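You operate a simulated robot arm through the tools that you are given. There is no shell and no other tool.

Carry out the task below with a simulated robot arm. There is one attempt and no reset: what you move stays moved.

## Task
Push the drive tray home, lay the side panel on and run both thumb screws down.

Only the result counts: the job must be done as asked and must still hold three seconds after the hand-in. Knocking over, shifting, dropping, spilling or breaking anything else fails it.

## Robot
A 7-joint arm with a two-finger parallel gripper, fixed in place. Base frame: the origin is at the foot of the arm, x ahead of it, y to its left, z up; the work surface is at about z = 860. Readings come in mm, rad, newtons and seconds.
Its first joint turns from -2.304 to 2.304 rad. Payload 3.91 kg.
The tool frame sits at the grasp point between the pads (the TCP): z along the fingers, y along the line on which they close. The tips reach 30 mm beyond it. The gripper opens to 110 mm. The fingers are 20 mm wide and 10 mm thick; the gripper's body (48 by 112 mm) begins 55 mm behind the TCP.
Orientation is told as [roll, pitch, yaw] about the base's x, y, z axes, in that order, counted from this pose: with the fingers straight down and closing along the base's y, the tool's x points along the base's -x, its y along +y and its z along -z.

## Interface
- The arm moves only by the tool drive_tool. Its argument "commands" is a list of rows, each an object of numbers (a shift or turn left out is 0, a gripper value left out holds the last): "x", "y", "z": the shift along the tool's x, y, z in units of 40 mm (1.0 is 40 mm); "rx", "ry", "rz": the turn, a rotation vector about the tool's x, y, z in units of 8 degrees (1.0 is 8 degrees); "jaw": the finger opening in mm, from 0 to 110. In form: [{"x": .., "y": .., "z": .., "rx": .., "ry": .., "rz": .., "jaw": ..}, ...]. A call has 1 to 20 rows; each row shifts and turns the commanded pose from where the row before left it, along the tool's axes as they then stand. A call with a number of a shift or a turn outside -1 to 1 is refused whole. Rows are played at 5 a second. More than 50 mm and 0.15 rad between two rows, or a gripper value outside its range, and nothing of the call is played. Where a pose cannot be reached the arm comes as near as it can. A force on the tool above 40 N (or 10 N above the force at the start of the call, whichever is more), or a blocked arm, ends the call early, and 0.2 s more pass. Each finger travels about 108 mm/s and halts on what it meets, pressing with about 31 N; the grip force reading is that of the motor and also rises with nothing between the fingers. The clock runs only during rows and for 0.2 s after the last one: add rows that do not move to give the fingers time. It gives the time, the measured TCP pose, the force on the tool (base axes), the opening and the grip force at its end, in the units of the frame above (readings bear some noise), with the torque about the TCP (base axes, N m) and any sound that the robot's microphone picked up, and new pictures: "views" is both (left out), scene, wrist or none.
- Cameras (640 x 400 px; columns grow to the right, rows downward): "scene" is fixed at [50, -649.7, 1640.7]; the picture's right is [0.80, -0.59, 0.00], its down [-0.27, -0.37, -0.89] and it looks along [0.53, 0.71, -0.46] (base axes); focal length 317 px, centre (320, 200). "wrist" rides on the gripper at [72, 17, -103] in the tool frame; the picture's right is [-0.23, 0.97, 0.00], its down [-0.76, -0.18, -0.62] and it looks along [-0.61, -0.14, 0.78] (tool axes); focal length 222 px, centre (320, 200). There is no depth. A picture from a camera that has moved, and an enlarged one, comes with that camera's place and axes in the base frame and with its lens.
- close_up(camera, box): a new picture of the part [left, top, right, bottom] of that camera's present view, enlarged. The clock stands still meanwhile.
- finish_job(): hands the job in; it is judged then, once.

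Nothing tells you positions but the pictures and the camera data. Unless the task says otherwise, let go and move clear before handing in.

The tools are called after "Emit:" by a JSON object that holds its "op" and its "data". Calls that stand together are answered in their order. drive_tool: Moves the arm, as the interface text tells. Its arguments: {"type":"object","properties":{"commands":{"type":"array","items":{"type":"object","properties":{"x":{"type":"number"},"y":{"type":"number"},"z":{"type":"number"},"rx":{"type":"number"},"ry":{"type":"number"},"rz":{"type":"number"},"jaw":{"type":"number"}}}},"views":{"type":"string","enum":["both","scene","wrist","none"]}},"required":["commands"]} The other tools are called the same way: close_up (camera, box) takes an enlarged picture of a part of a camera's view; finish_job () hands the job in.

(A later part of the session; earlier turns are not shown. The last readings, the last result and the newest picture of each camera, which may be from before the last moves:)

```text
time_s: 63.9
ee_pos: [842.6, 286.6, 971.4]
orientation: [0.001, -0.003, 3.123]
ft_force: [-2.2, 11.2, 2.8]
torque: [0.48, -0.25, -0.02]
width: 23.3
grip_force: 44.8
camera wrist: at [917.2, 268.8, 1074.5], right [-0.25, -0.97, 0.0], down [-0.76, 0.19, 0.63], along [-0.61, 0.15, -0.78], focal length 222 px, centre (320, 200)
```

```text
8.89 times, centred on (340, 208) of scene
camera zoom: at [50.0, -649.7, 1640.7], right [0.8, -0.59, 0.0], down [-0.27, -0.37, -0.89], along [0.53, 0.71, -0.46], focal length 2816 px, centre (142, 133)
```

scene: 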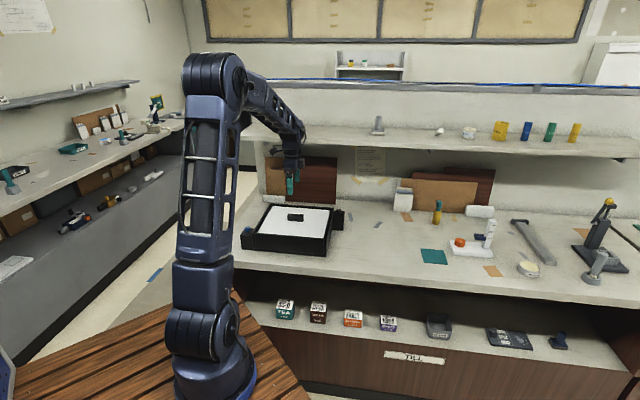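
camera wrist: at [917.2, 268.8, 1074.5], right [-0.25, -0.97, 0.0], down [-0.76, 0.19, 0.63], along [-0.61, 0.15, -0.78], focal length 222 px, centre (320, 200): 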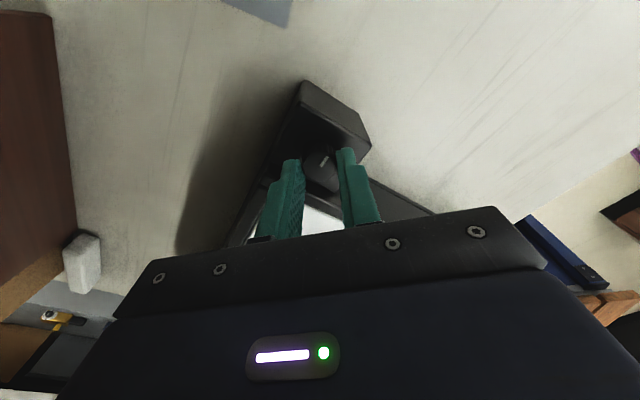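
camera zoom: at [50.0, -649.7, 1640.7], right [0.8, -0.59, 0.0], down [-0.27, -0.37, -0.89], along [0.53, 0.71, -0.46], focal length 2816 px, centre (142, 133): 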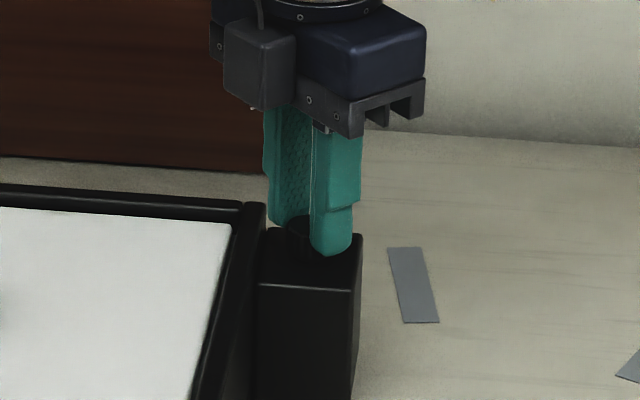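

About 136° turned so far with no resistance. I'll continue.

Emit:
{"op": "drive_tool", "data": {"commands": [{"rz": 0.8}, {"rz": 0.8}, {"rz": 0.8}, {"rz": 0.8}, {"rz": 0.8}, {"rz": 0.8}, {}], "views": "wrist"}}

Emit:
{"op": "close_up", "data": {"camera": "wrist", "box": [240, 60, 400, 220]}}

```text
time_s: 64.3
ee_pos: [843.0, 285.3, 974.1]
orientation: [-0.013, -0.008, 3.0]
ft_force: [19.3, 10.3, -14.9]
torque: [-0.19, -0.81, -0.06]
width: 23.1
grip_force: 45.0
out of reach, approached as far as the arm can: row 2
stopped in row 2: the force on the tool passed its limit at 73 N (the readings are from after the stop); the commanded pose is now the measured one
camera wrist: at [914.9, 258.2, 1077.0], right [-0.36, -0.93, -0.01], down [-0.72, 0.27, 0.63], along [-0.59, 0.24, -0.77], focal length 222 px, centre (320, 200)
```

wrist: 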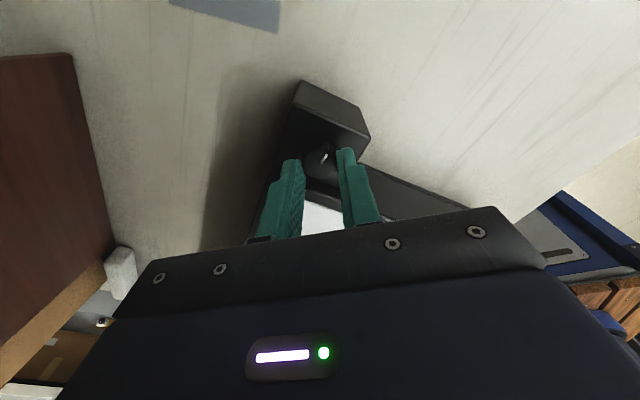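

```text
2.50 times, centred on (320, 140) of wrist
camera zoom: at [914.9, 258.2, 1077.0], right [-0.36, -0.93, -0.01], down [-0.72, 0.27, 0.63], along [-0.59, 0.24, -0.77], focal length 555 px, centre (320, 350)
```

zoom: 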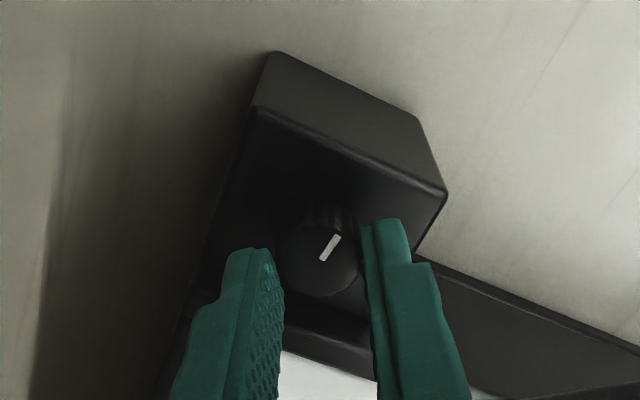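

The wrist reached its limit after about 140°. I'll release, lift above the knob, level the tool and look at the knob before winding back for another stroke.

Emit:
{"op": "drive_tool", "data": {"commands": [{"jaw": 40}, {}, {"z": -0.5}, {"z": -0.5, "rx": 0.084, "ry": -0.07}, {"rz": -1}, {"rz": -1}, {"rz": -1}, {"rz": -1}, {"rz": -1}, {"rz": -1}, {"rz": -1}, {"rz": -1}, {"rz": -1}, {"rz": -1}, {"rz": -1}, {"rz": -1}, {}, {}], "views": "wrist"}}

Emit:
{"op": "close_up", "data": {"camera": "scene", "box": [328, 204, 352, 220]}}

```text
time_s: 68.1
ee_pos: [843.1, 284.1, 1014.8]
orientation: [-0.014, 0.029, -1.608]
ft_force: [-0.5, 0.0, 0.1]
torque: [0.02, -0.03, -0.01]
width: 39.8
grip_force: 0.0
camera wrist: at [865.4, 353.6, 1121.0], right [0.96, -0.26, -0.02], down [-0.2, -0.77, 0.6], along [-0.18, -0.58, -0.8], focal length 222 px, centre (320, 200)
```

wrist: 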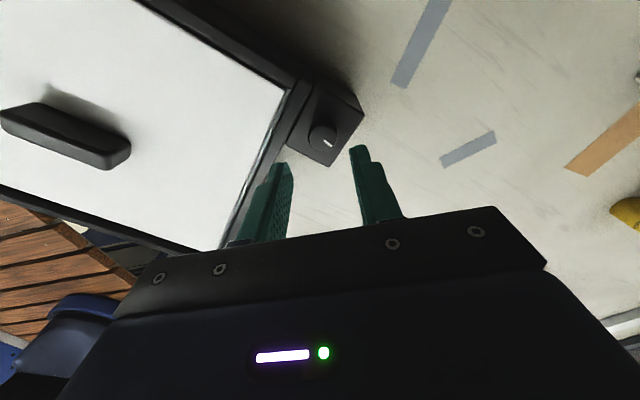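

```text
16.00 times, centred on (340, 212) of scene
camera zoom: at [50.0, -649.7, 1640.7], right [0.8, -0.59, 0.0], down [-0.27, -0.37, -0.89], along [0.53, 0.71, -0.46], focal length 5068 px, centre (0, 8)
```

zoom: 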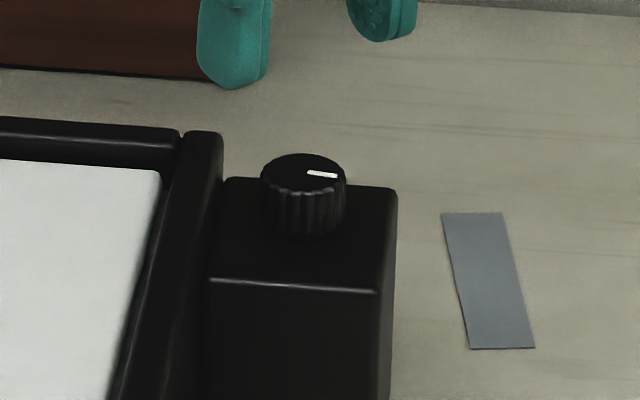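

Comparing pictures, the knob dropped about 1 mm, so clockwise is the right direction. I'll level the tool and wind back for a longer stroke.

Emit:
{"op": "drive_tool", "data": {"commands": [{"rx": -0.1, "ry": -0.208}, {"rz": -1}, {"rz": -1}, {"rz": -1}, {"rz": -1}, {"rz": -1}, {"rz": -1}, {"rz": -1}, {"rz": -1}, {"rz": -1}, {"rz": -1}, {"rz": -1}, {"rz": -1}, {"rz": -1}, {"rz": -1}, {"rz": -1}, {"rz": -1}, {}, {}], "views": "none"}}

Emit:
{"op": "drive_tool", "data": {"commands": [{"rz": -1}, {"rz": -1}, {"rz": -1}, {"rz": -1}, {"rz": -1}, {"rz": -1}, {"rz": -1}, {"rz": -1}, {"rz": -1}, {}, {}], "views": "wrist"}}

```text
time_s: 72.1
ee_pos: [843.4, 283.6, 1015.8]
orientation: [0.001, 0.003, 0.626]
ft_force: [0.1, 0.1, -0.7]
torque: [0.02, 0.01, -0.01]
width: 39.9
grip_force: 0.0
```

```text
time_s: 74.5
ee_pos: [842.4, 284.6, 1015.5]
orientation: [0.002, -0.001, 1.883]
ft_force: [-0.6, 0.8, 0.5]
torque: [-0.02, -0.02, 0.0]
width: 40.1
grip_force: 0.1
camera wrist: at [850.4, 211.1, 1118.8], right [-1.0, -0.08, 0.0], down [-0.06, 0.78, 0.62], along [-0.05, 0.62, -0.78], focal length 222 px, centre (320, 200)
```

wrist: 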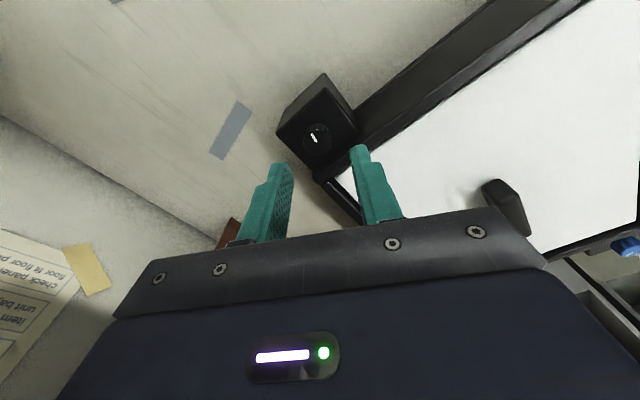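

Level again at yaw 1.88. I'll lower, grip the knob and turn through a long stroke.

Emit:
{"op": "drive_tool", "data": {"commands": [{"x": -0.04, "y": -0.05, "z": 0.4}, {"z": 0.4}, {"z": 0.35}, {}, {"jaw": 0}, {}, {}], "views": "none"}}

Emit:
{"op": "close_up", "data": {"camera": "wrist", "box": [240, 60, 400, 220]}}

```text
time_s: 76.1
ee_pos: [844.7, 287.0, 968.9]
orientation: [0.0, -0.001, 1.882]
ft_force: [14.6, 5.6, -3.8]
torque: [0.45, -0.42, -0.01]
width: 22.9
grip_force: 44.7
```

```text
2.50 times, centred on (320, 140) of wrist
camera zoom: at [851.9, 213.3, 1072.8], right [-1.0, -0.08, 0.0], down [-0.06, 0.78, 0.62], along [-0.05, 0.62, -0.78], focal length 555 px, centre (320, 350)
```

zoom: 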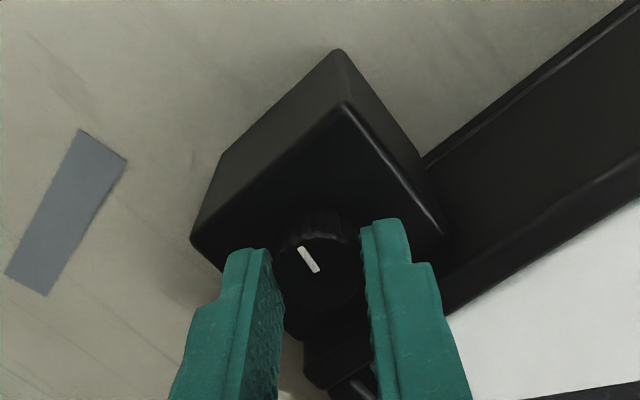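

Gripped. I'll trim the sideways load and turn.

Emit:
{"op": "drive_tool", "data": {"commands": [{"y": -0.035}, {"rz": 0.9}, {"rz": 0.9}, {"rz": 0.9}, {"rz": 0.9}, {"rz": 0.9}, {"rz": 0.9}, {"rz": 0.9}, {"rz": 0.9}, {"rz": 0.9}, {"rz": 0.9}, {"rz": 0.9}, {"rz": 0.9}, {"rz": 0.9}, {"rz": 0.9}, {"rz": 0.9}, {"rz": 0.9}, {"rz": 0.9}, {}, {}], "views": "wrist"}}

Emit:
{"op": "close_up", "data": {"camera": "wrist", "box": [240, 60, 400, 220]}}

```text
time_s: 80.3
ee_pos: [846.2, 285.8, 970.2]
orientation: [-0.002, 0.001, -0.256]
ft_force: [4.5, -24.8, 9.9]
torque: [-0.48, 0.39, 0.32]
width: 23.4
grip_force: 45.2
camera wrist: at [781.3, 321.6, 1074.6], right [0.47, 0.88, 0.0], down [0.69, -0.36, 0.62], along [0.55, -0.29, -0.78], focal length 222 px, centre (320, 200)
```

wrist: 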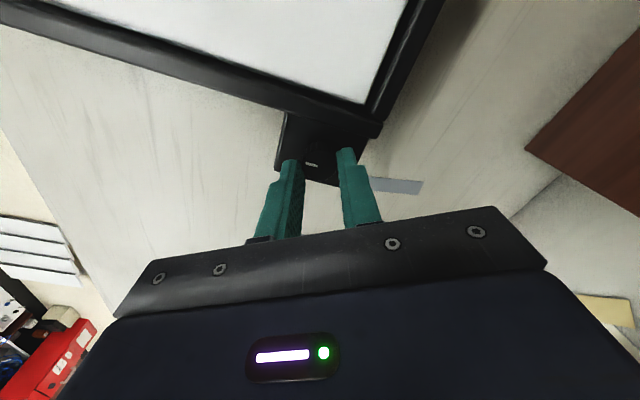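

```text
2.50 times, centred on (320, 140) of wrist
camera zoom: at [781.3, 321.6, 1074.6], right [0.47, 0.88, 0.0], down [0.69, -0.36, 0.62], along [0.55, -0.29, -0.78], focal length 555 px, centre (320, 350)
```

zoom: 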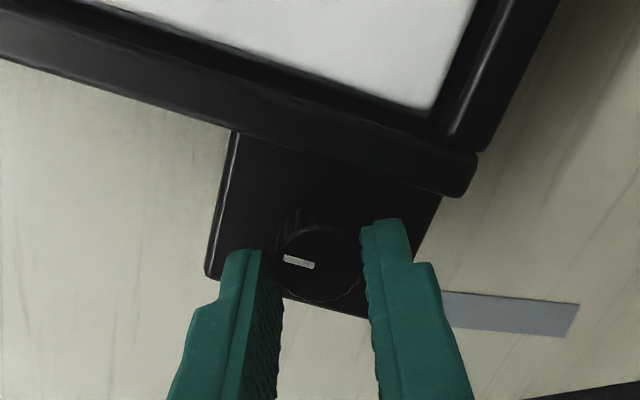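

The knob now resists (0.32 N·m) and slipped in the grip, suggesting it is bottomed out. I'll release, lift, and check.

Emit:
{"op": "drive_tool", "data": {"commands": [{"jaw": 40}, {}, {"z": -0.6}, {"z": -0.6}, {}], "views": "wrist"}}

Emit:
{"op": "close_up", "data": {"camera": "scene", "box": [328, 204, 352, 220]}}

Emit:
{"op": "close_up", "data": {"camera": "wrist", "box": [260, 80, 380, 180]}}

```text
time_s: 81.5
ee_pos: [846.7, 286.9, 1017.8]
orientation: [-0.002, 0.001, -0.252]
ft_force: [0.6, -0.5, -0.2]
torque: [0.01, -0.02, 0.02]
width: 40.0
grip_force: 0.0
camera wrist: at [781.6, 322.3, 1121.2], right [0.46, 0.89, 0.0], down [0.69, -0.36, 0.62], along [0.55, -0.29, -0.78], focal length 222 px, centre (320, 200)
```

wrist: 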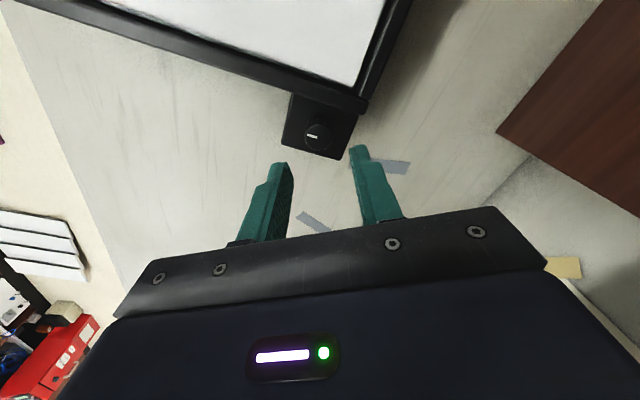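

```text
16.00 times, centred on (340, 212) of scene
camera zoom: at [50.0, -649.7, 1640.7], right [0.8, -0.59, 0.0], down [-0.27, -0.37, -0.89], along [0.53, 0.71, -0.46], focal length 5068 px, centre (0, 8)
```

zoom: 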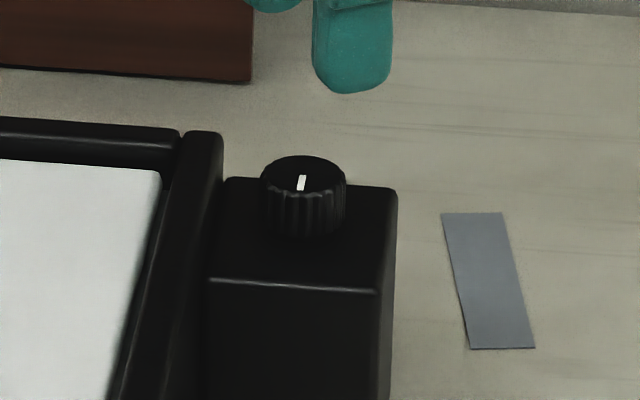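

```text
4.00 times, centred on (320, 130) of wrist
camera zoom: at [781.6, 322.3, 1121.2], right [0.46, 0.89, 0.0], down [0.69, -0.36, 0.62], along [0.55, -0.29, -0.78], focal length 888 px, centre (320, 480)
```

zoom: 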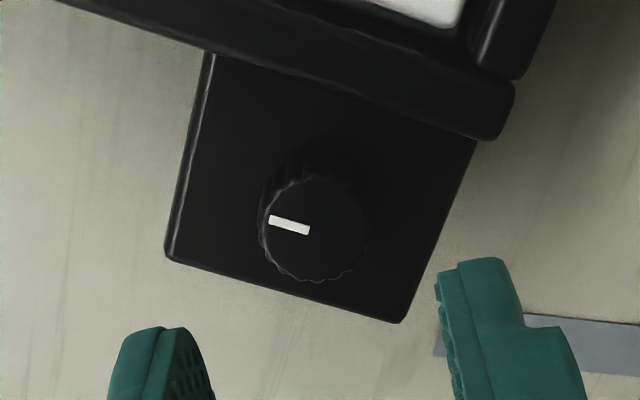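

The knob is about 1.6 mm lower than at the start, after roughly 210° of turning. I'll grip once more and check that it won't turn any further.

Emit:
{"op": "drive_tool", "data": {"commands": [{"y": -0.03, "x": 0.04, "z": 0.5}, {"z": 0.5}, {"z": 0.22}, {}, {"jaw": 0}, {}, {}], "views": "none"}}

Emit:
{"op": "close_up", "data": {"camera": "wrist", "box": [260, 100, 380, 200]}}

Emit:
{"op": "drive_tool", "data": {"commands": [{"rz": 0.3}, {"rz": 0.3}, {"rz": 0.3}, {"rz": 0.3}, {"rz": 0.3}, {"rz": 0.3}], "views": "wrist"}}

Emit:
{"op": "close_up", "data": {"camera": "wrist", "box": [260, 100, 380, 200]}}

```text
time_s: 83.1
ee_pos: [844.6, 287.3, 968.0]
orientation: [-0.001, 0.001, -0.254]
ft_force: [8.8, 18.2, -3.9]
torque: [0.65, -0.88, -0.01]
width: 23.7
grip_force: 45.3
```

```text
4.00 times, centred on (320, 150) of wrist
camera zoom: at [779.1, 321.8, 1072.4], right [0.46, 0.89, 0.0], down [0.69, -0.36, 0.62], along [0.55, -0.29, -0.78], focal length 888 px, centre (320, 400)
```

zoom: 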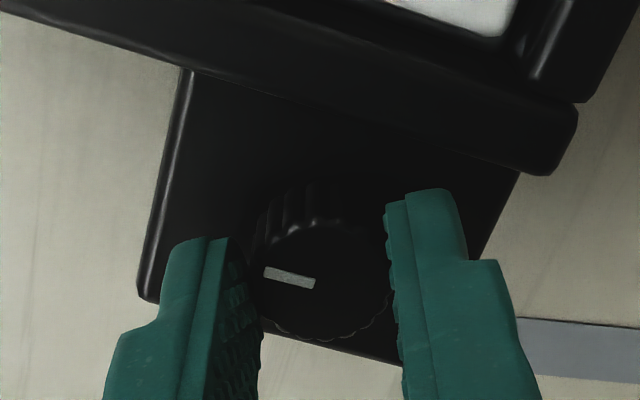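

```text
time_s: 84.5
ee_pos: [845.2, 287.2, 968.7]
orientation: [-0.002, 0.0, -0.507]
ft_force: [2.1, 20.4, -0.2]
torque: [0.48, -0.04, 0.19]
width: 23.2
grip_force: 44.7
camera wrist: at [790.1, 337.5, 1072.4], right [0.67, 0.74, 0.0], down [0.58, -0.52, 0.62], along [0.46, -0.42, -0.78], focal length 222 px, centre (320, 200)
```

wrist: 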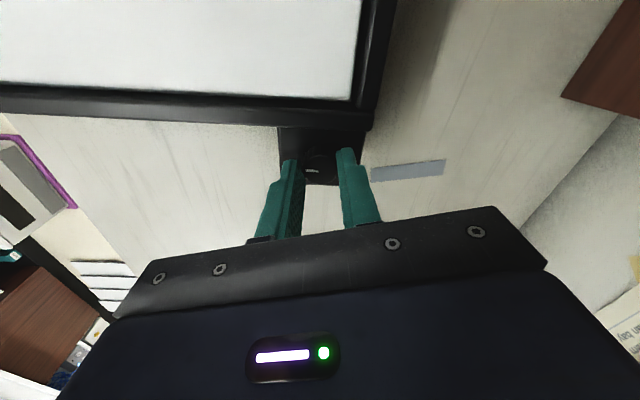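

```text
4.00 times, centred on (320, 150) of wrist
camera zoom: at [790.1, 337.5, 1072.4], right [0.67, 0.74, 0.0], down [0.58, -0.52, 0.62], along [0.46, -0.42, -0.78], focal length 888 px, centre (320, 400)
```

zoom: 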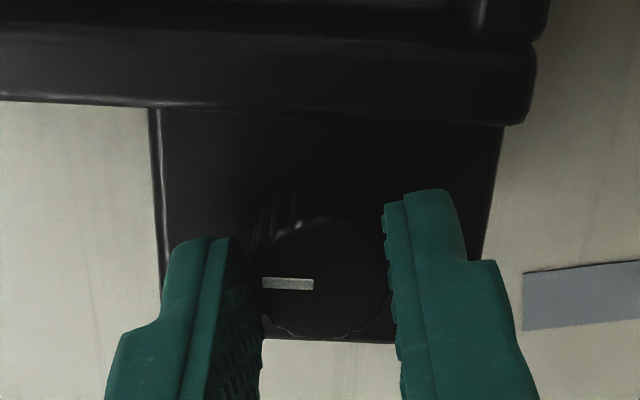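

The knob stays fixed while the gripper slips, so the black screw is fully down. I'll release and travel to the blue screw near x≈461, y≈397.

Emit:
{"op": "drive_tool", "data": {"commands": [{"jaw": 40}, {}, {"z": -0.6}, {"z": -0.9}, {"z": -0.9, "rz": 1}, {"rz": 1}, {"x": 0.8, "y": -0.436}, {"x": 0.8, "y": -0.436}, {"x": 0.8, "y": -0.436}, {"x": 0.8, "y": -0.436}, {"x": 0.8, "y": -0.436}, {"x": 0.8, "y": -0.436}, {"x": 0.8, "y": -0.436}, {"x": 0.8, "y": -0.436}, {"x": 0.8, "y": -0.436}, {"x": 0.8, "y": -0.436}, {"x": 0.8, "y": -0.436}, {}, {}]}}

Emit:
{"op": "close_up", "data": {"camera": "wrist", "box": [240, 60, 400, 220]}}

Emit:
{"op": "close_up", "data": {"camera": "scene", "box": [235, 185, 355, 260]}}

```text
time_s: 88.5
ee_pos: [459.2, 401.0, 1064.1]
orientation: [-0.004, 0.001, -0.786]
ft_force: [0.0, 0.4, -0.6]
torque: [0.0, 0.0, 0.01]
width: 39.8
grip_force: 0.1
camera wrist: at [421.3, 464.7, 1168.6], right [0.85, 0.53, 0.0], down [0.41, -0.66, 0.62], along [0.33, -0.53, -0.78], focal length 222 px, centre (320, 200)
```

scene: 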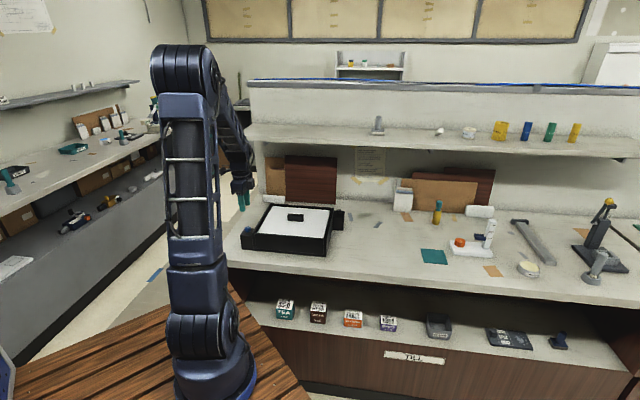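
wrist: 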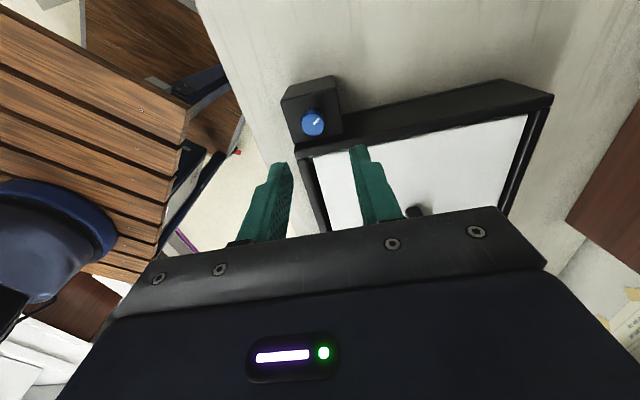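

```text
2.50 times, centred on (320, 140) of wrist
camera zoom: at [421.3, 464.7, 1168.6], right [0.85, 0.53, 0.0], down [0.41, -0.66, 0.62], along [0.33, -0.53, -0.78], focal length 555 px, centre (320, 350)
```

zoom: 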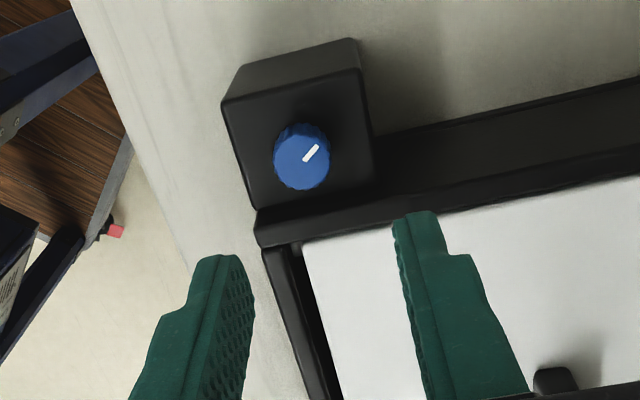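

```text
5.33 times, centred on (295, 222) of scene
camera zoom: at [50.0, -649.7, 1640.7], right [0.8, -0.59, 0.0], down [-0.27, -0.37, -0.89], along [0.53, 0.71, -0.46], focal length 1690 px, centre (453, 80)
```

zoom: 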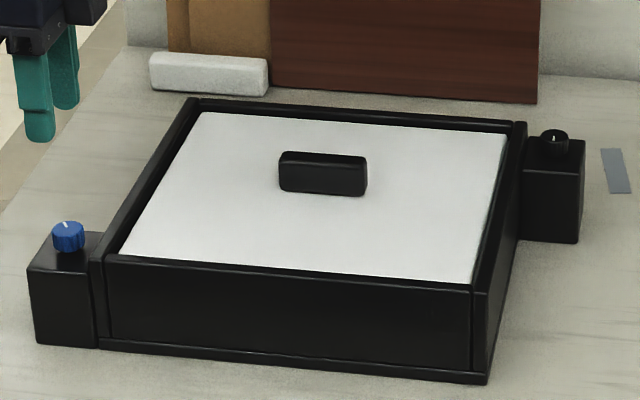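

The blue knob appears at about x≈456, y≈395. I'll record its present height, then turn the wrist to the start of a long clockwise stroke and come lower over it.

Emit:
{"op": "close_up", "data": {"camera": "scene", "box": [236, 218, 260, 234]}}

Emit:
{"op": "drive_tool", "data": {"commands": [{"x": -0.05, "y": -0.16, "rx": -0.03}, {"rz": -1}, {"rz": -1}, {"rz": -1}, {"rz": -1}, {"rz": -1}, {"rz": -1}, {"rz": -1}, {"rz": -1}, {"rz": -1}, {"rz": -1}, {"rz": -1}, {"rz": -1}, {"rz": -1}, {"rz": -1}, {"rz": -1}, {"rz": -1}, {"z": 0.7}, {"z": 0.7}, {}], "views": "wrist"}}

Emit:
{"op": "close_up", "data": {"camera": "wrist", "box": [240, 60, 400, 220]}}

Emit:
{"op": "close_up", "data": {"camera": "scene", "box": [225, 195, 285, 245]}}

```text
16.00 times, centred on (248, 226) of scene
camera zoom: at [50.0, -649.7, 1640.7], right [0.8, -0.59, 0.0], down [-0.27, -0.37, -0.89], along [0.53, 0.71, -0.46], focal length 5068 px, centre (1472, -216)
```

zoom: 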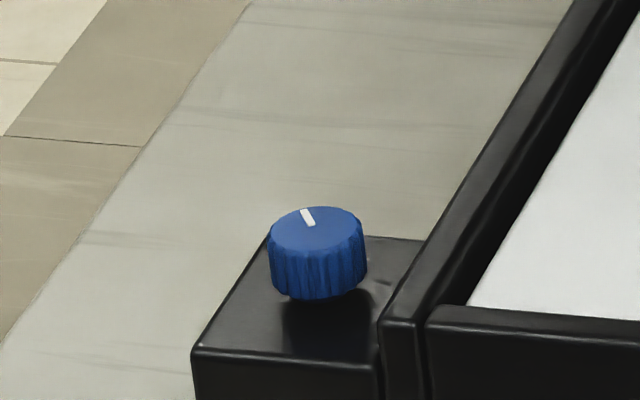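

```text
time_s: 92.7
ee_pos: [456.8, 393.5, 1010.3]
orientation: [0.001, -0.002, 1.451]
ft_force: [-0.3, 0.2, 0.2]
torque: [0.0, 0.02, -0.01]
width: 40.1
grip_force: 0.0
camera wrist: at [431.6, 324.7, 1113.6], right [-0.94, 0.34, 0.0], down [0.27, 0.73, 0.63], along [0.21, 0.59, -0.78], focal length 222 px, centre (320, 200)
```

wrist: 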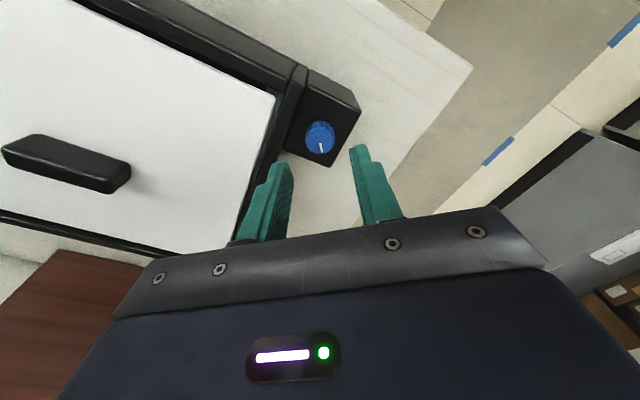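

```text
2.50 times, centred on (320, 140) of wrist
camera zoom: at [431.6, 324.7, 1113.6], right [-0.94, 0.34, 0.0], down [0.27, 0.73, 0.63], along [0.21, 0.59, -0.78], focal length 555 px, centre (320, 350)
```

zoom: 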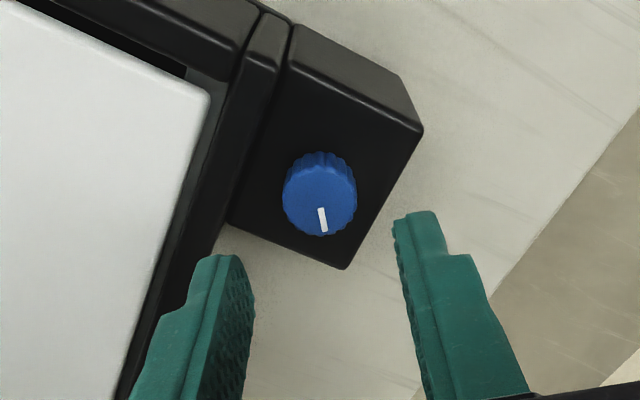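

```text
8.00 times, centred on (255, 220) of scene
camera zoom: at [50.0, -649.7, 1640.7], right [0.8, -0.59, 0.0], down [-0.27, -0.37, -0.89], along [0.53, 0.71, -0.46], focal length 2534 px, centre (840, 40)
```

zoom: 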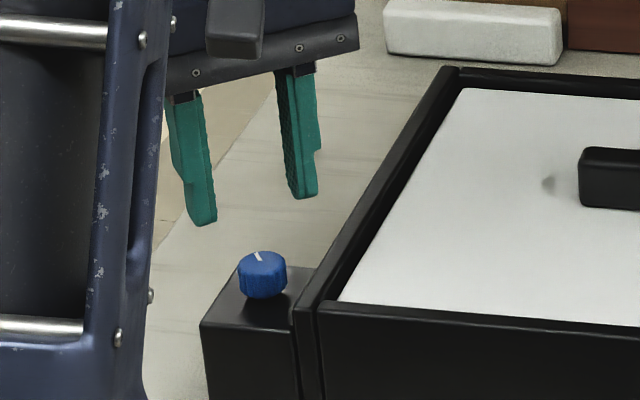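

The tool is centred over the blue knob. I'll lower and grip.

Emit:
{"op": "drive_tool", "data": {"commands": [{"z": 0.4}, {"z": 0.4}, {"z": 0.22}, {}, {"jaw": 0}, {}, {}], "views": "wrist"}}

Emit:
{"op": "close_up", "data": {"camera": "wrist", "box": [260, 100, 380, 200]}}

Emit:
{"op": "close_up", "data": {"camera": "scene", "box": [225, 195, 285, 245]}}

```text
time_s: 93.5
ee_pos: [459.1, 394.0, 972.6]
orientation: [-0.006, -0.005, 1.447]
ft_force: [-6.0, -11.9, 24.9]
torque: [-0.62, -0.51, -0.38]
width: 38.2
grip_force: 0.0
stopped in row 4: the force on the tool passed its limit at 64 N (the readings are from after the stop); the commanded pose is now the measured one
camera wrist: at [432.6, 324.4, 1076.9], right [-0.94, 0.35, 0.0], down [0.27, 0.73, 0.63], along [0.22, 0.59, -0.78], focal length 222 px, centre (320, 200)
```

wrist: 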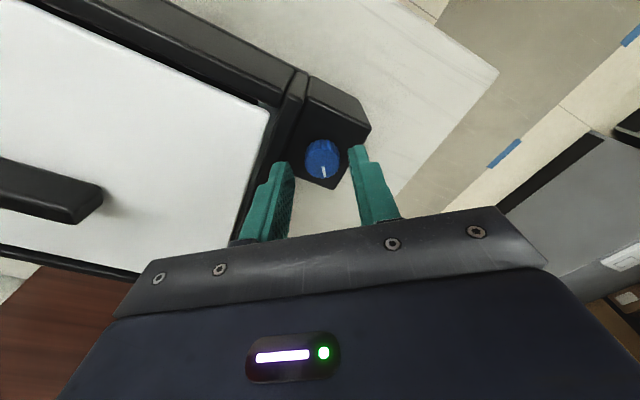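

```text
4.00 times, centred on (320, 150) of wrist
camera zoom: at [432.6, 324.4, 1076.9], right [-0.94, 0.35, 0.0], down [0.27, 0.73, 0.63], along [0.22, 0.59, -0.78], focal length 888 px, centre (320, 400)
```

zoom: 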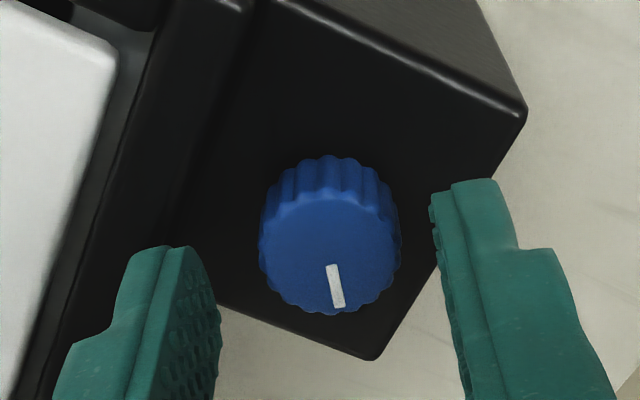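

```text
8.00 times, centred on (255, 220) of scene
camera zoom: at [50.0, -649.7, 1640.7], right [0.8, -0.59, 0.0], down [-0.27, -0.37, -0.89], along [0.53, 0.71, -0.46], focal length 2534 px, centre (840, 40)
```

zoom: 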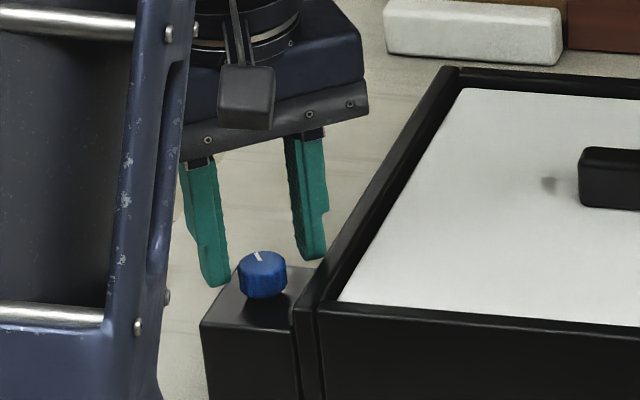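

A finger touched the case rim on the way down. I'll lift off and check that nothing shifted, then approach with the fingers aligned along the wall.

Emit:
{"op": "drive_tool", "data": {"commands": [{"z": -0.5}, {"z": -0.5}, {}], "views": "wrist"}}

Emit:
{"op": "close_up", "data": {"camera": "scene", "box": [235, 185, 355, 260]}}

Emit:
{"op": "close_up", "data": {"camera": "scene", "box": [236, 218, 260, 234]}}

```text
time_s: 94.3
ee_pos: [458.7, 394.6, 1013.1]
orientation: [-0.002, -0.005, 1.449]
ft_force: [-0.3, 0.0, -0.3]
torque: [-0.01, -0.02, 0.0]
width: 39.8
grip_force: 0.0
camera wrist: at [433.2, 324.2, 1115.9], right [-0.94, 0.34, 0.0], down [0.27, 0.73, 0.63], along [0.22, 0.59, -0.78], focal length 222 px, centre (320, 200)
```

wrist: 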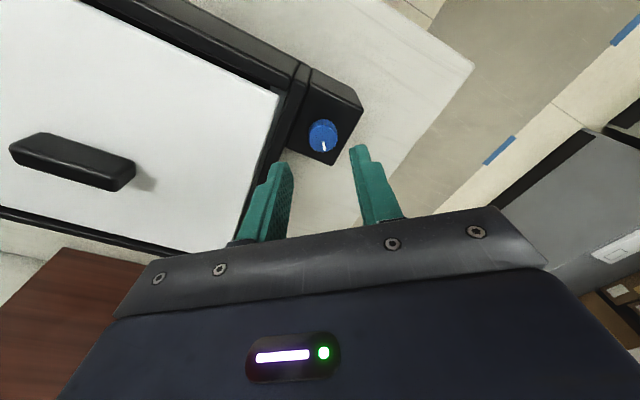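

```text
5.33 times, centred on (295, 222) of scene
camera zoom: at [50.0, -649.7, 1640.7], right [0.8, -0.59, 0.0], down [-0.27, -0.37, -0.89], along [0.53, 0.71, -0.46], focal length 1690 px, centre (453, 80)
```

zoom: 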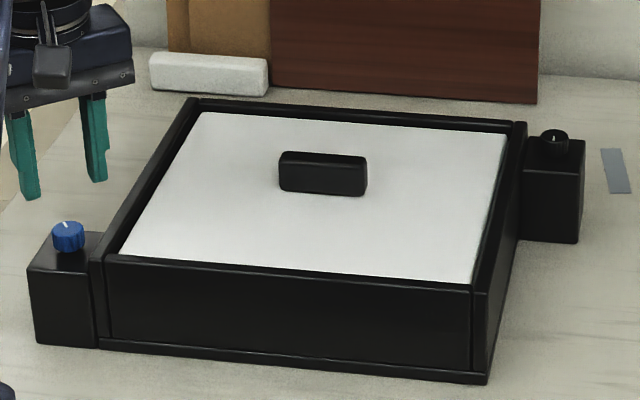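

```text
16.00 times, centred on (248, 226) of scene
camera zoom: at [50.0, -649.7, 1640.7], right [0.8, -0.59, 0.0], down [-0.27, -0.37, -0.89], along [0.53, 0.71, -0.46], focal length 5068 px, centre (1472, -216)
```

zoom: 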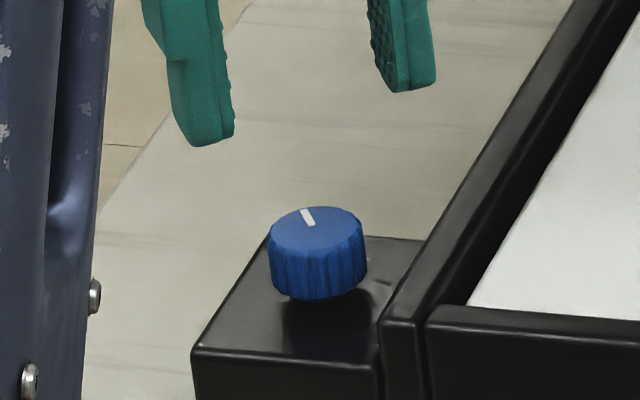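

Nothing shifted. I'll turn the wrist so the fingers close parallel to the case wall, narrow the opening, and descend again.

Emit:
{"op": "drive_tool", "data": {"commands": [{"x": 0.05, "y": 0.03, "ry": 0.035, "jaw": 35}, {"rz": -0.95}, {"rz": -0.95}, {"rz": -0.95}, {"rz": -0.95}, {"rz": -0.95}, {"z": 0.3}, {"z": 0.2}, {}, {}], "views": "wrist"}}

Emit:
{"op": "close_up", "data": {"camera": "wrist", "box": [260, 100, 380, 200]}}

Emit:
{"op": "close_up", "data": {"camera": "scene", "box": [225, 195, 285, 245]}}

```text
time_s: 96.5
ee_pos: [456.0, 393.4, 993.6]
orientation: [-0.001, 0.002, 2.112]
ft_force: [0.5, 0.4, -0.5]
torque: [0.0, 0.0, -0.01]
width: 35.0
grip_force: 0.1
camera wrist: at [479.4, 322.8, 1095.9], right [-0.95, -0.31, 0.0], down [-0.24, 0.74, 0.62], along [-0.19, 0.59, -0.78], focal length 222 px, centre (320, 200)
```

wrist: 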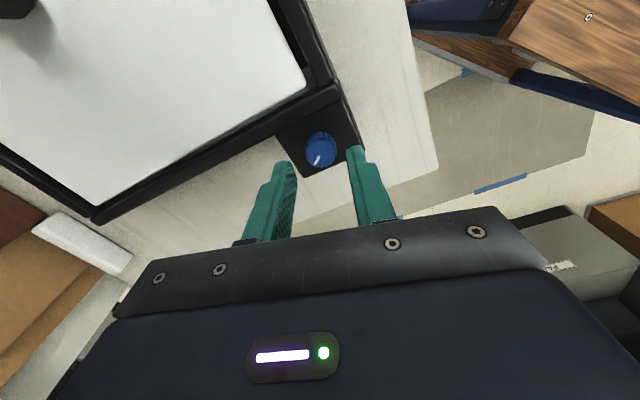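

```text
4.00 times, centred on (320, 150) of wrist
camera zoom: at [479.4, 322.8, 1095.9], right [-0.95, -0.31, 0.0], down [-0.24, 0.74, 0.62], along [-0.19, 0.59, -0.78], focal length 888 px, centre (320, 400)
```

zoom: 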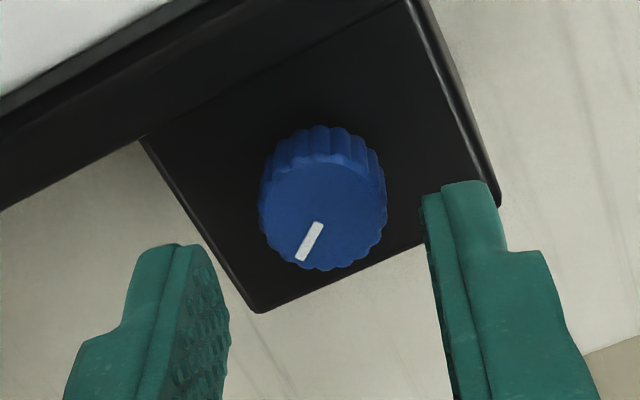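

```text
8.00 times, centred on (255, 220) of scene
camera zoom: at [50.0, -649.7, 1640.7], right [0.8, -0.59, 0.0], down [-0.27, -0.37, -0.89], along [0.53, 0.71, -0.46], focal length 2534 px, centre (840, 40)
```

zoom: 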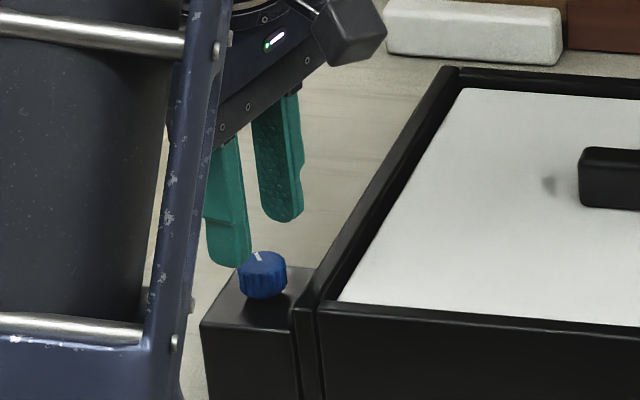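

The knob sits midway between the fingers. I'll lower the last 24 mm and grip.

Emit:
{"op": "drive_tool", "data": {"commands": [{"z": 0.2}, {"z": 0.2}, {"z": 0.2}, {}, {"jaw": 0}, {}, {}], "views": "wrist"}}

Emit:
{"op": "close_up", "data": {"camera": "wrist", "box": [260, 100, 380, 200]}}

```text
time_s: 98.1
ee_pos: [456.4, 392.1, 967.6]
orientation: [-0.001, 0.001, 2.112]
ft_force: [-13.6, -3.8, -4.1]
torque: [-0.05, 0.45, 0.03]
width: 23.6
grip_force: 45.2
camera wrist: at [479.5, 322.1, 1071.4], right [-0.95, -0.31, 0.0], down [-0.24, 0.74, 0.62], along [-0.19, 0.59, -0.78], focal length 222 px, centre (320, 200)
```

wrist: 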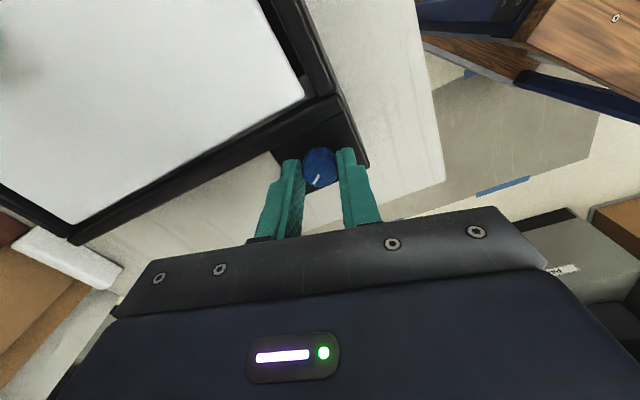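

```text
4.00 times, centred on (320, 150) of wrist
camera zoom: at [479.5, 322.1, 1071.4], right [-0.95, -0.31, 0.0], down [-0.24, 0.74, 0.62], along [-0.19, 0.59, -0.78], focal length 888 px, centre (320, 400)
```

zoom: 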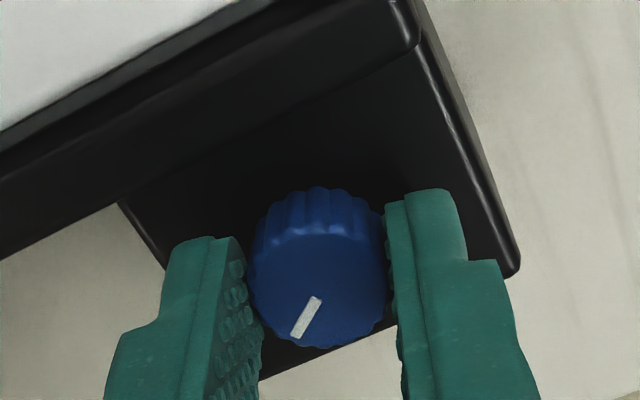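

Gripped at 23.6 mm. I'll trim the side load and turn clockwise in a long stroke, following slightly downward.

Emit:
{"op": "drive_tool", "data": {"commands": [{"y": 0.03}, {"rz": 0.9}, {"rz": 0.9}, {"rz": 0.9}, {"rz": 0.9}, {"rz": 0.9}, {"rz": 0.9}, {"rz": 0.9}, {"rz": 0.9}, {"rz": 0.9}, {"rz": 0.9}, {"rz": 0.9}, {"rz": 0.9}, {"rz": 0.9}, {"rz": 0.9}, {}], "views": "wrist"}}

Emit:
{"op": "close_up", "data": {"camera": "wrist", "box": [260, 100, 380, 200]}}

```text
time_s: 101.5
ee_pos: [455.3, 392.2, 968.5]
orientation: [-0.003, -0.003, 0.351]
ft_force: [-9.3, -3.8, -16.4]
torque: [-0.13, 0.24, 0.0]
width: 22.9
grip_force: 44.9
camera wrist: at [381.6, 383.9, 1072.0], right [-0.12, 0.99, 0.0], down [0.77, 0.1, 0.63], along [0.62, 0.08, -0.78], focal length 222 px, centre (320, 200)
```

wrist: 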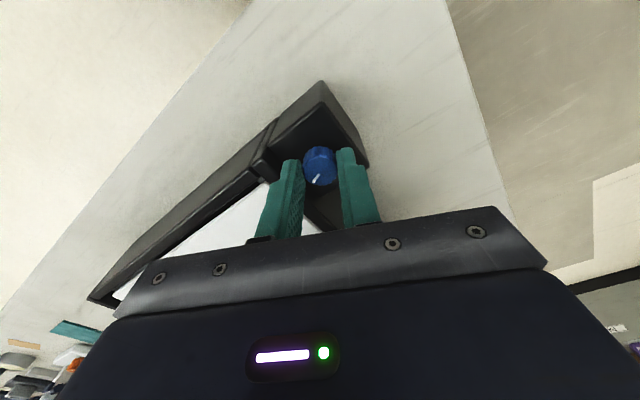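

```text
4.00 times, centred on (320, 150) of wrist
camera zoom: at [381.6, 383.9, 1072.0], right [-0.12, 0.99, 0.0], down [0.77, 0.1, 0.63], along [0.62, 0.08, -0.78], focal length 888 px, centre (320, 400)
```

zoom: 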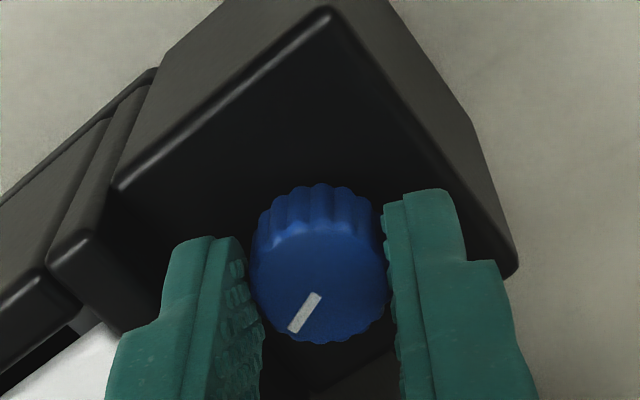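

It turned 100° with the gripper and is pulling downward as expected. I'll continue, following down about 1 mm.

Emit:
{"op": "drive_tool", "data": {"commands": [{"z": 0.03, "rz": 0.9}, {"rz": 0.9}, {"rz": 0.9}, {"rz": 0.9}, {"rz": 0.9}, {"rz": 0.9}, {"rz": 0.9}, {"rz": 0.9}, {"rz": 0.9}, {"rz": 0.9}, {"rz": 0.9}, {"rz": 0.9}, {"rz": 0.9}, {"rz": 0.9}, {}], "views": "wrist"}}

Emit:
{"op": "close_up", "data": {"camera": "wrist", "box": [260, 100, 380, 200]}}

```text
time_s: 104.7
ee_pos: [455.4, 393.7, 969.3]
orientation: [0.004, 0.001, -1.409]
ft_force: [-12.0, 29.4, 23.9]
torque: [0.82, 0.41, 0.0]
width: 23.1
grip_force: 45.0
camera wrist: at [460.9, 468.0, 1072.2], right [1.0, -0.07, 0.0], down [-0.05, -0.78, 0.62], along [-0.04, -0.62, -0.78], focal length 222 px, centre (320, 200)
```

wrist: 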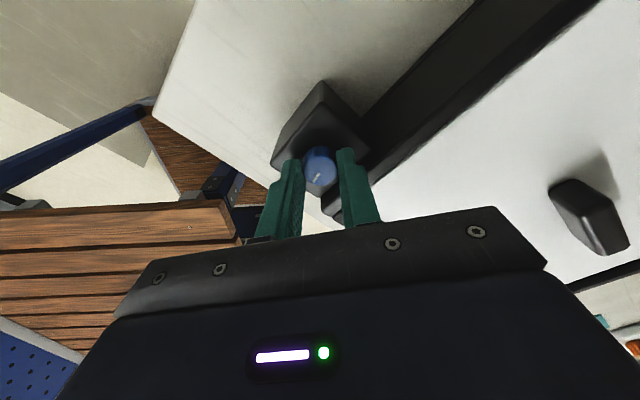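

```text
4.00 times, centred on (320, 150) of wrist
camera zoom: at [460.9, 468.0, 1072.2], right [1.0, -0.07, 0.0], down [-0.05, -0.78, 0.62], along [-0.04, -0.62, -0.78], focal length 888 px, centre (320, 400)
```

zoom: 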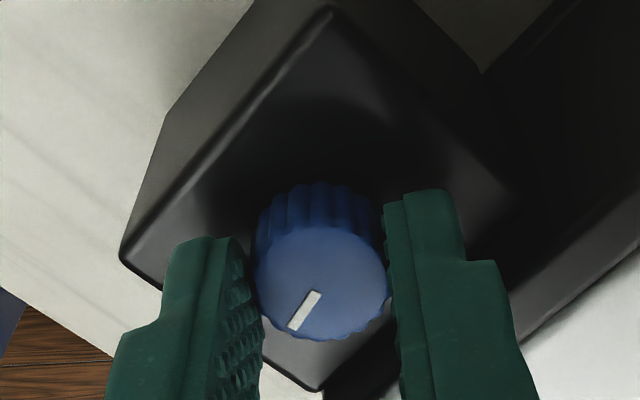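

Another 100° turned, still free. Side and vertical loads have built up, so I'll release, lift, and check the knob's height.

Emit:
{"op": "drive_tool", "data": {"commands": [{"jaw": 35}, {}, {"z": -0.6}, {"z": -0.6}, {}], "views": "wrist"}}

Emit:
{"op": "close_up", "data": {"camera": "scene", "box": [236, 218, 260, 234]}}

Emit:
{"op": "close_up", "data": {"camera": "wrist", "box": [260, 80, 380, 180]}}

```text
time_s: 105.9
ee_pos: [456.2, 392.5, 1017.5]
orientation: [0.003, -0.001, -1.406]
ft_force: [-0.8, -0.4, 0.2]
torque: [0.0, -0.01, 0.0]
width: 35.1
grip_force: 0.0
camera wrist: at [461.6, 467.1, 1120.7], right [1.0, -0.07, 0.0], down [-0.05, -0.78, 0.62], along [-0.04, -0.62, -0.78], focal length 222 px, centre (320, 200)
```

wrist: 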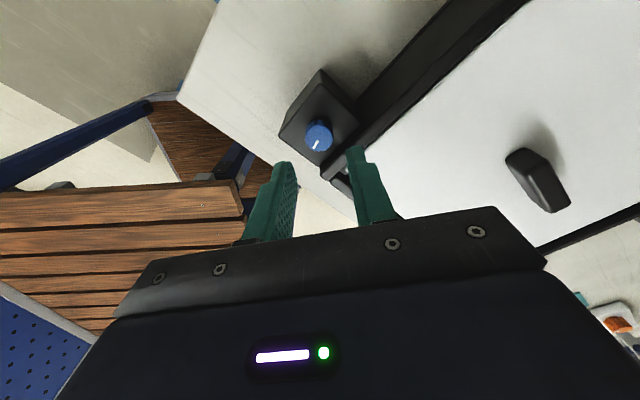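

```text
16.00 times, centred on (248, 226) of scene
camera zoom: at [50.0, -649.7, 1640.7], right [0.8, -0.59, 0.0], down [-0.27, -0.37, -0.89], along [0.53, 0.71, -0.46], focal length 5068 px, centre (1472, -216)
```

zoom: 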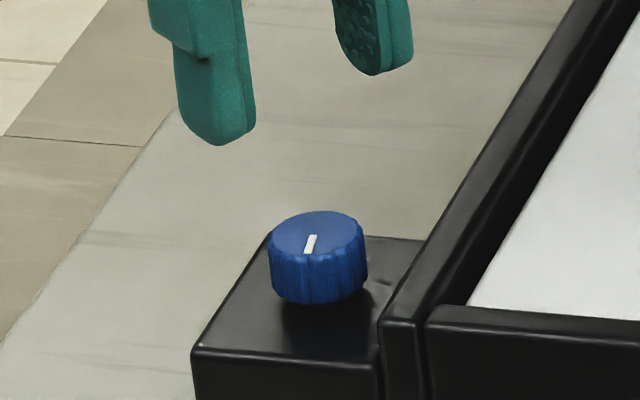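

```text
4.00 times, centred on (320, 130) of wrist
camera zoom: at [461.6, 467.1, 1120.7], right [1.0, -0.07, 0.0], down [-0.05, -0.78, 0.62], along [-0.04, -0.62, -0.78], focal length 888 px, centre (320, 480)
```

zoom: 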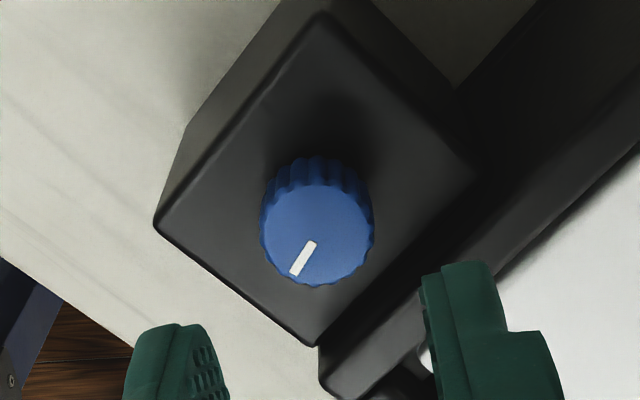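

The blue knob is about 1.2 mm lower. I'll regrip here and keep turning until it resists.

Emit:
{"op": "drive_tool", "data": {"commands": [{"z": 0.5}, {"z": 0.5}, {"z": 0.25, "y": -0.01}, {}, {"jaw": 0}, {}, {}], "views": "none"}}

Emit:
{"op": "close_up", "data": {"camera": "wrist", "box": [260, 100, 380, 200]}}

Emit:
{"op": "drive_tool", "data": {"commands": [{"rz": 0.6}, {"rz": 0.6}, {"rz": 0.6}, {"rz": 0.6}, {"rz": 0.6}, {}], "views": "wrist"}}

Emit:
{"op": "close_up", "data": {"camera": "wrist", "box": [260, 100, 380, 200]}}

```text
time_s: 107.5
ee_pos: [456.3, 391.9, 966.5]
orientation: [0.002, -0.001, -1.406]
ft_force: [13.4, 5.3, -3.9]
torque: [0.63, -0.19, -0.04]
width: 22.9
grip_force: 45.0
```

```text
4.00 times, centred on (320, 150) of wrist
camera zoom: at [461.1, 466.9, 1069.9], right [1.0, -0.07, 0.0], down [-0.05, -0.78, 0.62], along [-0.04, -0.62, -0.78], focal length 888 px, centre (320, 400)
```

zoom: 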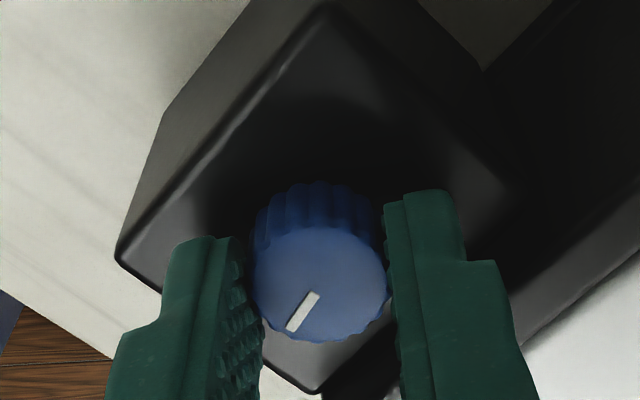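

```text
time_s: 108.9
ee_pos: [455.8, 392.2, 964.1]
orientation: [0.004, 0.0, -1.826]
ft_force: [17.6, 5.7, 11.5]
torque: [0.05, -0.15, 0.37]
width: 23.8
grip_force: 44.8
camera wrist: at [490.7, 458.0, 1069.3], right [0.88, -0.47, 0.0], down [-0.37, -0.69, 0.62], along [-0.29, -0.55, -0.78], focal length 222 px, centre (320, 200)
```

wrist: 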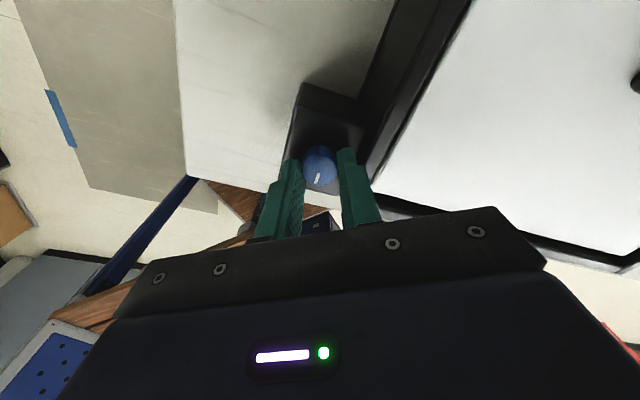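

```text
4.00 times, centred on (320, 150) of wrist
camera zoom: at [490.7, 458.0, 1069.3], right [0.88, -0.47, 0.0], down [-0.37, -0.69, 0.62], along [-0.29, -0.55, -0.78], focal length 888 px, centre (320, 400)
```

zoom: 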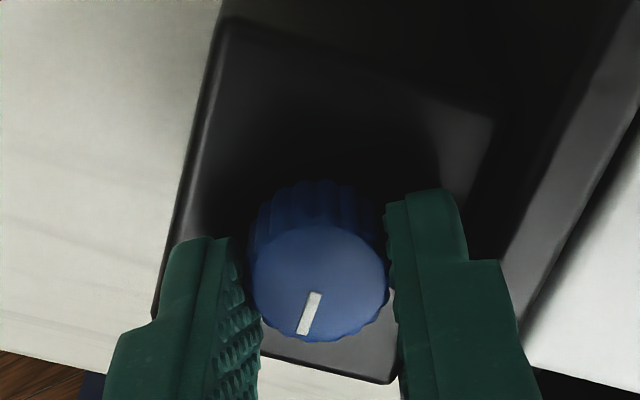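

Resistance has appeared (0.37 N·m) at about 210°, matching the black screw. I'll give a final nudge to confirm it is fully down.

Emit:
{"op": "drive_tool", "data": {"commands": [{"rz": 0.4}, {"rz": 0.4}, {"rz": 0.4}, {}], "views": "none"}}

Emit:
{"op": "close_up", "data": {"camera": "wrist", "box": [260, 100, 380, 200]}}

```text
time_s: 109.9
ee_pos: [454.7, 392.0, 964.2]
orientation: [0.004, 0.001, -1.994]
ft_force: [11.9, -2.4, 11.5]
torque: [-0.22, 0.17, 0.22]
width: 23.2
grip_force: 45.3
```

```text
4.00 times, centred on (320, 150) of wrist
camera zoom: at [501.1, 451.7, 1068.7], right [0.79, -0.61, 0.0], down [-0.48, -0.62, 0.62], along [-0.38, -0.5, -0.78], focal length 888 px, centre (320, 400)
```

zoom: 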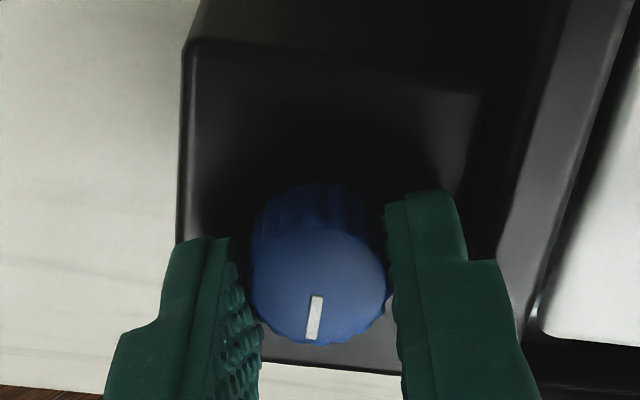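

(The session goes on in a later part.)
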